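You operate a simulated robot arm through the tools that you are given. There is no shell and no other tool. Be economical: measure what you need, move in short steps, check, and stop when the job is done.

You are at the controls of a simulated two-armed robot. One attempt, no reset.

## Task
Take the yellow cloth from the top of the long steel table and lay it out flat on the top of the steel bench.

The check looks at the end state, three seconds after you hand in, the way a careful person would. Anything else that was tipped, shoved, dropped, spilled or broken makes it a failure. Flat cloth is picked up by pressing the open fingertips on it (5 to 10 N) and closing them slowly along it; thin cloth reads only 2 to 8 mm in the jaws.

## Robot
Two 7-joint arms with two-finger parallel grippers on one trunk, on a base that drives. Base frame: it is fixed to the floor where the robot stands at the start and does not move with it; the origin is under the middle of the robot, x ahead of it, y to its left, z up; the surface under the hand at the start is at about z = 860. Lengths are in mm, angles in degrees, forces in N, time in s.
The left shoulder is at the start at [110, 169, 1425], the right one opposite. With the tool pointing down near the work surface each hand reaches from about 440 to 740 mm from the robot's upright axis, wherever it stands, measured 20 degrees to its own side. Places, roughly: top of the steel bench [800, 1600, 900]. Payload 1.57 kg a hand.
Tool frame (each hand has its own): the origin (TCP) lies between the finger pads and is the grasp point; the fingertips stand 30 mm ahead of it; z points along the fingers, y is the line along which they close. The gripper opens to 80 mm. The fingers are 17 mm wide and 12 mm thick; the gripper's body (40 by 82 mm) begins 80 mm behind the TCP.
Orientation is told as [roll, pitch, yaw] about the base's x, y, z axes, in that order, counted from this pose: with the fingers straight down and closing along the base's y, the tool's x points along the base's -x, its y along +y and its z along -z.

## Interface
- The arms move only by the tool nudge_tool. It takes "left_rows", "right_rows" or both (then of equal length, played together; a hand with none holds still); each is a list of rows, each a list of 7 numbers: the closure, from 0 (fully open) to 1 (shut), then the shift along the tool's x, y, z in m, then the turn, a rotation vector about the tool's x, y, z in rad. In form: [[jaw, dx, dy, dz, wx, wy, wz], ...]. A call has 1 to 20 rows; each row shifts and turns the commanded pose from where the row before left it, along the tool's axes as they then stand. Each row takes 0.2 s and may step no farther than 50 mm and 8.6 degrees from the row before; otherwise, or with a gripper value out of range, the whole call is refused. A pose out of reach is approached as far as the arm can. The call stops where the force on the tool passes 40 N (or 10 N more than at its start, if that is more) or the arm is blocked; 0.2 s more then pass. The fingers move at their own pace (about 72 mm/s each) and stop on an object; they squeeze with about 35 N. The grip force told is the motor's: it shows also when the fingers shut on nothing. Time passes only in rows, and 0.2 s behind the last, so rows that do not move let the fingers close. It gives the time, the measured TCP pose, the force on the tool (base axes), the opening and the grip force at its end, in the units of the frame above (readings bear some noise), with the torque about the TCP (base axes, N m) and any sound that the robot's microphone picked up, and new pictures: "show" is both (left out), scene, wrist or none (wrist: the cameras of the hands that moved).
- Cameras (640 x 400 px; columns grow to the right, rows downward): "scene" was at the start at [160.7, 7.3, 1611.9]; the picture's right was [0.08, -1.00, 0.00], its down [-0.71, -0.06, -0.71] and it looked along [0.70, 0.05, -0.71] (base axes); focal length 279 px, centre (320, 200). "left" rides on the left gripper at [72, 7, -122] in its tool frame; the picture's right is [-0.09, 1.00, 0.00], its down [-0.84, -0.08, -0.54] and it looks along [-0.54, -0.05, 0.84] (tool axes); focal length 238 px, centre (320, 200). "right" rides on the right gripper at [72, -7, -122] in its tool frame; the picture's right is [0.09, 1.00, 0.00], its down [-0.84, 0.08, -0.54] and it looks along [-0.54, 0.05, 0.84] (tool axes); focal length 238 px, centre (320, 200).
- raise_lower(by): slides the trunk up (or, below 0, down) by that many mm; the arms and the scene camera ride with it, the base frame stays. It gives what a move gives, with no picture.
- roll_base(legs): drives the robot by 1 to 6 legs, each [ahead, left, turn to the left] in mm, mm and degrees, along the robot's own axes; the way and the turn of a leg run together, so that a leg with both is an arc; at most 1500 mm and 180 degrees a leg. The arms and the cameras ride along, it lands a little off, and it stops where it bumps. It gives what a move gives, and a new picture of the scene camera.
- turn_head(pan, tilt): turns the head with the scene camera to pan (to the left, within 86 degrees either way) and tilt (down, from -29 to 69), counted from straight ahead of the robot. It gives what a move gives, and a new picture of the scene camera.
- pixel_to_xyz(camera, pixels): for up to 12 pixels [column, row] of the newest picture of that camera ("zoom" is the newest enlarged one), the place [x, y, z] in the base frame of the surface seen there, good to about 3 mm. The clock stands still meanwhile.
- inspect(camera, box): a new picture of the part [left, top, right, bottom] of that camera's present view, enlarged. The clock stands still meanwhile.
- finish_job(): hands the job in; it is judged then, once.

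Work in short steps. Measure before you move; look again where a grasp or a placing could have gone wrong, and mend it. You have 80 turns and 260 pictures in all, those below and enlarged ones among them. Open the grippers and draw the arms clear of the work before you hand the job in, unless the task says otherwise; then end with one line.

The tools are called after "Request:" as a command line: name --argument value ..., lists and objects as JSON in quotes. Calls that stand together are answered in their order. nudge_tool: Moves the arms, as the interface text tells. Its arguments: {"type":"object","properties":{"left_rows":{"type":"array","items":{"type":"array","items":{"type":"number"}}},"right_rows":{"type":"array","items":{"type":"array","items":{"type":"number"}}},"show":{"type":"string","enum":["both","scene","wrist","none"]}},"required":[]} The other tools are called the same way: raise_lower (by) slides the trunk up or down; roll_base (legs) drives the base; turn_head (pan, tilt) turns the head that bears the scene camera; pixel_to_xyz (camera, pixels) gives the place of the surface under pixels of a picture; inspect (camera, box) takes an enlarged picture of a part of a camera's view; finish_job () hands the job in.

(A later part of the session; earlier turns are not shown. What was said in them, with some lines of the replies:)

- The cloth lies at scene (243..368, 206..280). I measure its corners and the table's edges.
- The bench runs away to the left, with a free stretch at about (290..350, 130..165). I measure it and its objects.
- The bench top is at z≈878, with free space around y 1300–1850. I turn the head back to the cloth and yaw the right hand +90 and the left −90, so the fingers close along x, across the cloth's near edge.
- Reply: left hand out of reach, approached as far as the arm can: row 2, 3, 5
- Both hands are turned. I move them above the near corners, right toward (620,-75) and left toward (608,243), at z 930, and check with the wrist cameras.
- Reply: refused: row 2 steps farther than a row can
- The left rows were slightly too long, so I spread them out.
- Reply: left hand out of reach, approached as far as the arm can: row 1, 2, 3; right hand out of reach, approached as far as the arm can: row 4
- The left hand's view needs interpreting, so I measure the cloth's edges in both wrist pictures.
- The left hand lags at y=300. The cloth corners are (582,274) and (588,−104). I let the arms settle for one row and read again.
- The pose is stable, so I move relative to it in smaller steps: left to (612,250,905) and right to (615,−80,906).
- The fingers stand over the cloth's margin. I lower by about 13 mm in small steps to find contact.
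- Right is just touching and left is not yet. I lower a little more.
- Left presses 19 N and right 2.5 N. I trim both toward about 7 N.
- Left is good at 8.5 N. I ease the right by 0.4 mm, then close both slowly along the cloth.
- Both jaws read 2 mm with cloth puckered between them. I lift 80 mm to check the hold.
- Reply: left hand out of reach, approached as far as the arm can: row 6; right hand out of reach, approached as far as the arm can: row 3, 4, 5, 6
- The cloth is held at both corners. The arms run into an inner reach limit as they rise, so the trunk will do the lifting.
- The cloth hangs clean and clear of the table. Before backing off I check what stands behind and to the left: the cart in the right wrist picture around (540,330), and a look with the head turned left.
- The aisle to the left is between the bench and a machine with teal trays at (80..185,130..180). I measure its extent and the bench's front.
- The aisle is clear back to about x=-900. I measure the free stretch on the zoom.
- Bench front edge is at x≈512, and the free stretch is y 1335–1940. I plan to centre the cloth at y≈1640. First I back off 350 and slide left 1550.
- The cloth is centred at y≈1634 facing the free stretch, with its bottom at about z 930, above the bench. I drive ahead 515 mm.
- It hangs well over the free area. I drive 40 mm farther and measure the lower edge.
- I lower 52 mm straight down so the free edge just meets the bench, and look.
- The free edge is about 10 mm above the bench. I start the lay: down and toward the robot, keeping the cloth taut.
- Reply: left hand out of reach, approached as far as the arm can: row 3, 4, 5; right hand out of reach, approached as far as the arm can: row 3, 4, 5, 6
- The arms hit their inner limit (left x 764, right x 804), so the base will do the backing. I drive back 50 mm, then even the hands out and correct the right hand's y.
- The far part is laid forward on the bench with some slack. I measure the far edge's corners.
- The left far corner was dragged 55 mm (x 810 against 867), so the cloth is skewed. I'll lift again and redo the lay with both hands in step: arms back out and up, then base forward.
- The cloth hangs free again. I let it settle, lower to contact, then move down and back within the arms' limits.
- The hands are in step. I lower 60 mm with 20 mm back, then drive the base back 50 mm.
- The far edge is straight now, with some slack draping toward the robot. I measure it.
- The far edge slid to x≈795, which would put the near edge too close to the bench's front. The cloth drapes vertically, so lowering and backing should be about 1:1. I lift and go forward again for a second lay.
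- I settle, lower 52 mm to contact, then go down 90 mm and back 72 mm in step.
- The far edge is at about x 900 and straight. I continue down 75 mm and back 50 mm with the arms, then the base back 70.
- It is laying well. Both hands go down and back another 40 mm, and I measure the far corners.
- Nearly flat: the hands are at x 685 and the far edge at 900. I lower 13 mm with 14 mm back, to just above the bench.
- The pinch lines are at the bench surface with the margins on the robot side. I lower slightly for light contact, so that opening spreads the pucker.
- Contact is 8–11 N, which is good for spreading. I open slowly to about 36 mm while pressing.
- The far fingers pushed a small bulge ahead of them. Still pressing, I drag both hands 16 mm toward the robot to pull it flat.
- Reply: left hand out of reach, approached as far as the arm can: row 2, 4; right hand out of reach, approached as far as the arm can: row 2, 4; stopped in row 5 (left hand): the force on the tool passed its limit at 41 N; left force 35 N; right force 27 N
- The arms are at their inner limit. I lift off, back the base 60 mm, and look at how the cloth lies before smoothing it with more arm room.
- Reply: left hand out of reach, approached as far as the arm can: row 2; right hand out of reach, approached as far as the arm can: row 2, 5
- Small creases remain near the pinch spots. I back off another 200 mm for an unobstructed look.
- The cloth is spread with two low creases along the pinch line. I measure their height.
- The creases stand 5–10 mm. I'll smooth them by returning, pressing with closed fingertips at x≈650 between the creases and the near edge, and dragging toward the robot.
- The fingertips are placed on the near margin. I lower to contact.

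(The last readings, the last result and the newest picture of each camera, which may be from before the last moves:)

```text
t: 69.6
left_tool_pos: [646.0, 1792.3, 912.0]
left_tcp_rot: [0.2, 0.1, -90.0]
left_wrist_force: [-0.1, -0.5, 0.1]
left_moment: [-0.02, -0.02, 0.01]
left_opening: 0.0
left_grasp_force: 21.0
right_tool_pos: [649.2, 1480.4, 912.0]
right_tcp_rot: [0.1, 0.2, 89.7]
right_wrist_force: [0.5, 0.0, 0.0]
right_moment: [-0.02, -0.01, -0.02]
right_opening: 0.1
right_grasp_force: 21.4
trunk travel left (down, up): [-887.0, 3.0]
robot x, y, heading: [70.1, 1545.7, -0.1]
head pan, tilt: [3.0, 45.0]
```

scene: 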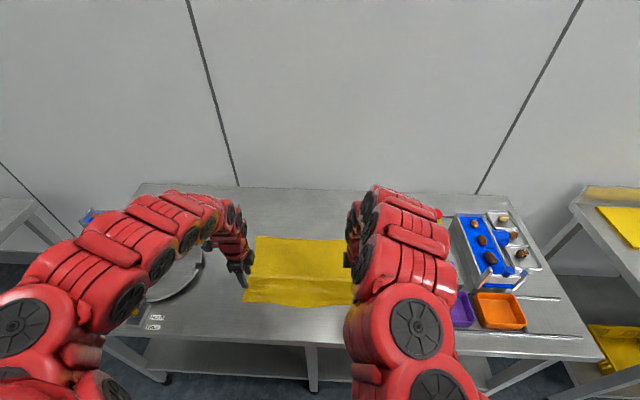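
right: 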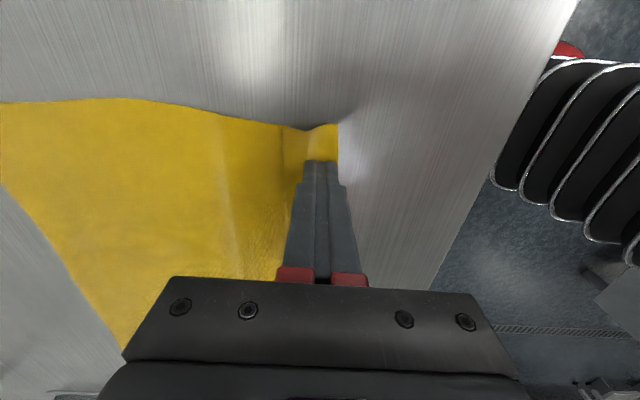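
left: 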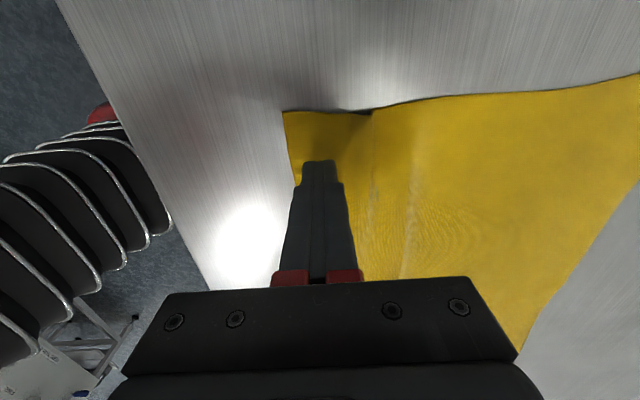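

Not yet touching; I lower in 0.7 mm steps.

Request:
nudge_tool --right_rows '[[1, 0, 0, 0.0007, 0, 0, 0], [1, 0, 0, 0.0006, 0, 0, 0]]' --left_rows '[[1, 0, 0, 0.0007, 0, 0, 0], [1, 0, 0, 0.0006, 0, 0, 0]]' --show "none"

```text
t: 70.2
left_tool_pos: [645.8, 1792.7, 911.6]
left_tcp_rot: [0.2, 0.1, -90.0]
left_wrist_force: [-0.3, -0.5, 0.8]
left_moment: [-0.02, 0.03, 0.0]
left_opening: 0.0
left_grasp_force: 21.1
right_tool_pos: [648.3, 1479.3, 912.0]
right_tcp_rot: [0.1, 0.0, 89.9]
right_wrist_force: [0.6, -0.3, 2.5]
right_moment: [-0.01, 0.01, 0.03]
right_opening: 0.0
right_grasp_force: 21.2
trunk travel left (down, up): [-887.0, 3.0]
robot x, y, heading: [68.7, 1547.3, -0.2]
head pan, tilt: [3.0, 45.0]
```

Contact is beginning. I press slightly more and drag 14 mm toward the robot, in steps.

Request:
nudge_tool --right_rows '[[1, 0, 0, 0.0003, 0, 0, 0], [1, 0, 0.002, 0, 0, 0, 0], [1, 0, 0.003, 0, 0, 0, 0], [1, 0, 0.003, 0, 0, 0, 0], [1, 0, 0.003, 0, 0, 0, 0], [1, 0, 0.003, 0, 0, 0, 0], [1, 0, 0, 0, 0, 0, 0]]' --left_rows '[[1, 0, 0, 0.0006, 0, 0, 0], [1, 0, -0.002, 0, 0, 0, 0], [1, 0, -0.003, 0, 0, 0, 0], [1, 0, -0.003, 0, 0, 0, 0], [1, 0, -0.003, 0, 0, 0, 0], [1, 0, -0.003, 0, 0, 0, 0], [1, 0, 0, 0, 0, 0, 0]]' --show "wrist"

```text
t: 71.8
left_tool_pos: [631.8, 1792.4, 911.7]
left_tcp_rot: [0.2, 0.1, -89.8]
left_wrist_force: [0.1, 0.1, -0.2]
left_moment: [-0.02, 0.0, -0.04]
left_opening: 0.0
left_grasp_force: 21.0
right_tool_pos: [633.2, 1479.5, 911.2]
right_tcp_rot: [-0.1, 0.0, 89.8]
right_wrist_force: [1.8, -0.3, 13.8]
right_moment: [0.01, 0.03, 0.01]
right_opening: 0.0
right_grasp_force: 21.3
trunk travel left (down, up): [-887.0, 3.0]
robot x, y, heading: [75.1, 1549.6, 0.0]
head pan, tilt: [3.0, 45.0]
```

right: 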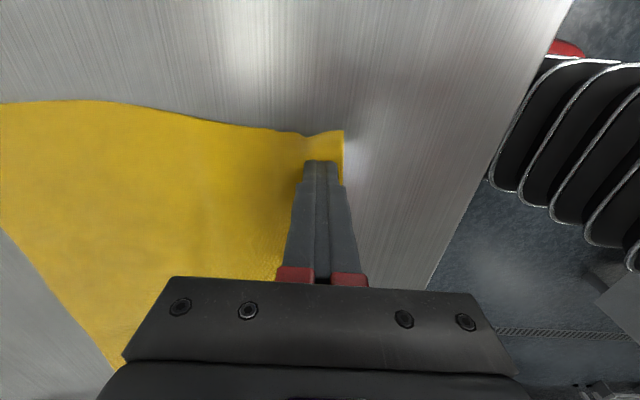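
left: 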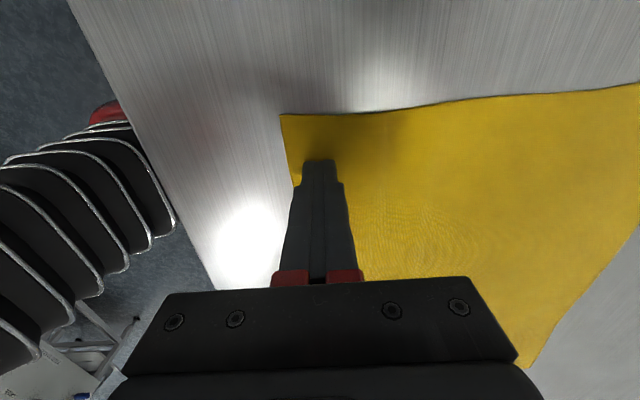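

The creases are pulled out. I lift straight off, back away, and look again.

Request:
nudge_tool --right_rows '[[1, 0, 0, -0.003, 0, 0, 0], [1, 0, 0, -0.007, 0, 0, 0], [1, 0, 0, -0.01, 0, 0, 0], [1, 0, -0.008, -0.02, 0, 0, 0], [1, 0, -0.012, -0.02, 0, 0, 0], [1, 0, -0.016, -0.03, 0, 0, 0], [1, 0, -0.02, -0.03, 0, 0, 0]]' --left_rows '[[1, 0, 0, -0.003, 0, 0, 0], [1, 0, 0, -0.007, 0, 0, 0], [1, 0, 0, -0.01, 0, 0, 0], [1, 0, 0.008, -0.02, 0, 0, 0], [1, 0, 0.012, -0.02, 0, 0, 0], [1, 0, 0.016, -0.03, 0, 0, 0], [1, 0, 0.02, -0.03, 0, 0, 0]]' --show "none"

Request:
roll_base --legs '[[-300, 0, 0]]'

Request:
inspect --camera "scene" --box '[180, 150, 420, 300]'

```text
t: 73.4
left_tool_pos: [691.5, 1792.1, 1030.8]
left_tcp_rot: [0.2, 0.0, -89.9]
left_wrist_force: [-1.0, 0.5, -0.9]
left_moment: [-0.03, 0.0, -0.02]
left_opening: 0.1
left_grasp_force: 21.3
right_tool_pos: [689.7, 1478.8, 1029.4]
right_tcp_rot: [0.1, 0.2, 90.0]
right_wrist_force: [-0.3, -0.3, -0.5]
right_moment: [-0.02, 0.0, 0.0]
right_opening: 0.0
right_grasp_force: 21.4
trunk travel left (down, up): [-887.0, 3.0]
robot x, y, heading: [70.8, 1547.9, -0.0]
head pan, tilt: [3.0, 45.0]
```

```text
t: 75.5
left_tool_pos: [392.8, 1791.3, 1030.3]
left_tcp_rot: [0.1, 0.0, -90.1]
left_wrist_force: [0.6, 0.2, -0.5]
left_moment: [0.02, 0.0, -0.01]
left_opening: 0.1
left_grasp_force: 21.2
right_tool_pos: [392.0, 1478.1, 1029.2]
right_tcp_rot: [0.2, 0.2, 89.7]
right_wrist_force: [0.3, 0.7, -0.3]
right_moment: [0.01, 0.0, 0.01]
right_opening: 0.3
right_grasp_force: 21.4
trunk travel left (down, up): [-887.0, 3.0]
robot x, y, heading: [-226.5, 1547.3, -0.0]
head pan, tilt: [3.0, 45.0]
```

scene: 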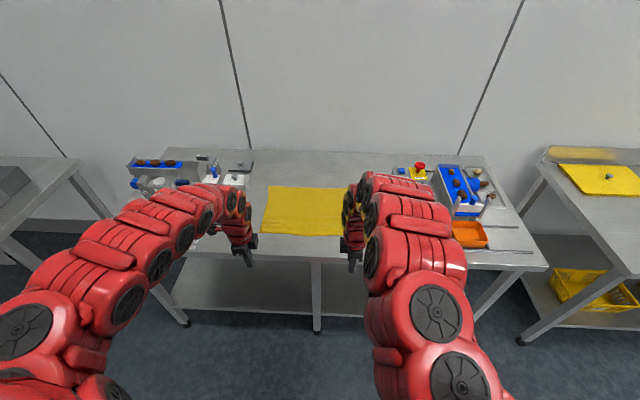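

```text
2.67 times, centred on (300, 225) of scene
```

zoom: 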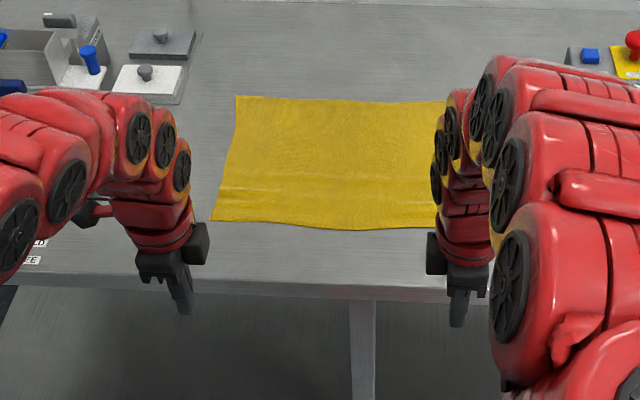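

It looks flat now. I check heights along the old crease, open the grippers, and shift the base left for a clear view of the right side.

Request:
pixel_to_xyz --camera "zoom" --pixels '[[235, 175], [280, 177], [320, 178], [360, 180], [400, 180], [300, 195], [350, 198], [400, 198], [215, 217], [330, 228], [320, 140], [240, 100]]'

Request:
nudge_tool --right_rows '[[0, 0, 0, 0, 0, 0, 0], [0, 0, 0, 0, 0, 0, 0]]' --left_rows '[[0, 0, 0, 0, 0, 0, 0], [0, 0, 0, 0, 0, 0, 0]]' --show "none"

Request:
roll_base --legs '[[-60, 0, 0], [0, -160, 0]]'

Request:
inspect --camera "scene" --box '[120, 130, 440, 330]'

```text
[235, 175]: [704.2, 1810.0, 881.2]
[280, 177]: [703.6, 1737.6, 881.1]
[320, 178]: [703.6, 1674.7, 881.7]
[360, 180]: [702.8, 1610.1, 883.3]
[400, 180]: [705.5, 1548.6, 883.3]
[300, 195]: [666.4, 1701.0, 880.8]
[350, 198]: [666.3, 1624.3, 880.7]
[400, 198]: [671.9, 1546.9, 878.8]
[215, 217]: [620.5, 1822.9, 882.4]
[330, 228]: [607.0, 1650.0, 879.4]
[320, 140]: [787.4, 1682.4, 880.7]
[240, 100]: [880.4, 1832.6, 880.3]
```

```text
t: 76.0
left_tool_pos: [392.5, 1790.5, 1030.5]
left_tcp_rot: [0.2, 0.0, -90.1]
left_wrist_force: [-0.1, 0.2, 0.6]
left_moment: [0.01, -0.02, 0.0]
left_opening: 80.0
left_grasp_force: 0.4
right_tool_pos: [391.1, 1478.5, 1031.0]
right_tcp_rot: [0.1, 0.0, 89.7]
right_wrist_force: [-1.4, -0.8, 0.1]
right_moment: [-0.01, 0.02, 0.02]
right_opening: 79.7
right_grasp_force: 0.8
trunk travel left (down, up): [-887.0, 3.0]
robot x, y, heading: [-225.9, 1550.7, -0.1]
head pan, tilt: [3.0, 45.0]
```

```text
t: 78.0
left_tool_pos: [332.9, 1634.3, 1030.9]
left_tcp_rot: [0.1, -0.1, -90.0]
left_wrist_force: [0.1, 0.7, -0.5]
left_moment: [0.0, 0.04, 0.0]
left_opening: 80.2
left_grasp_force: 0.1
right_tool_pos: [332.7, 1321.0, 1030.5]
right_tcp_rot: [0.3, 0.2, 89.9]
right_wrist_force: [-0.2, 0.2, 0.3]
right_moment: [-0.02, -0.01, -0.01]
right_opening: 80.1
right_grasp_force: 0.0
trunk travel left (down, up): [-887.0, 3.0]
robot x, y, heading: [-288.0, 1389.4, -0.2]
head pan, tilt: [3.0, 45.0]
```

scene: 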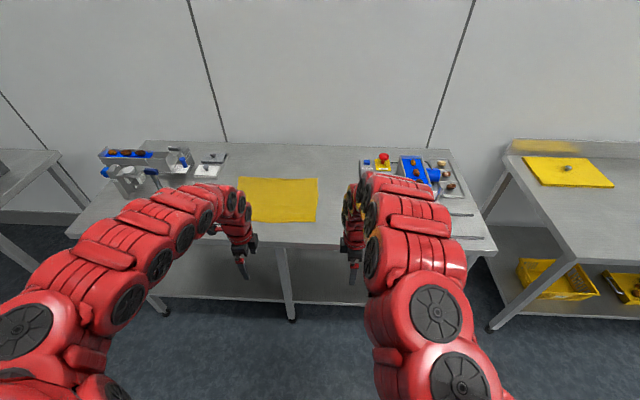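

```text
2.00 times, centred on (280, 230) of scene
```

zoom: 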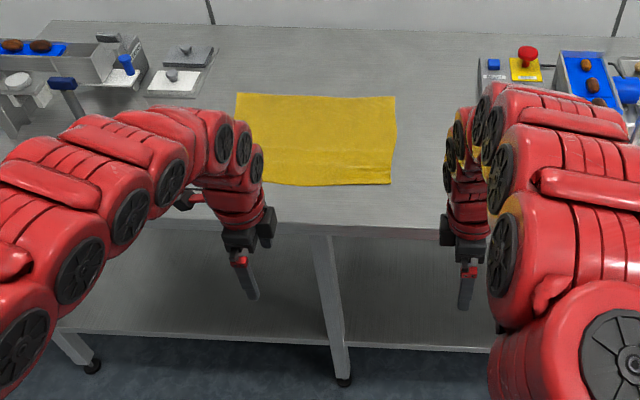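

The cloth lies flat on the bench, within about 3 mm of the surface, with all its corners out. The grippers are open and clear and nothing else was disturbed, so I hand in.

Request:
finish_job

```text
The job is handed in.
```

The yellow cloth now lies flat on the top of the steel bench, clear of the equipment at either end. I took it from the long steel table and saw no sign that anything else was disturbed.
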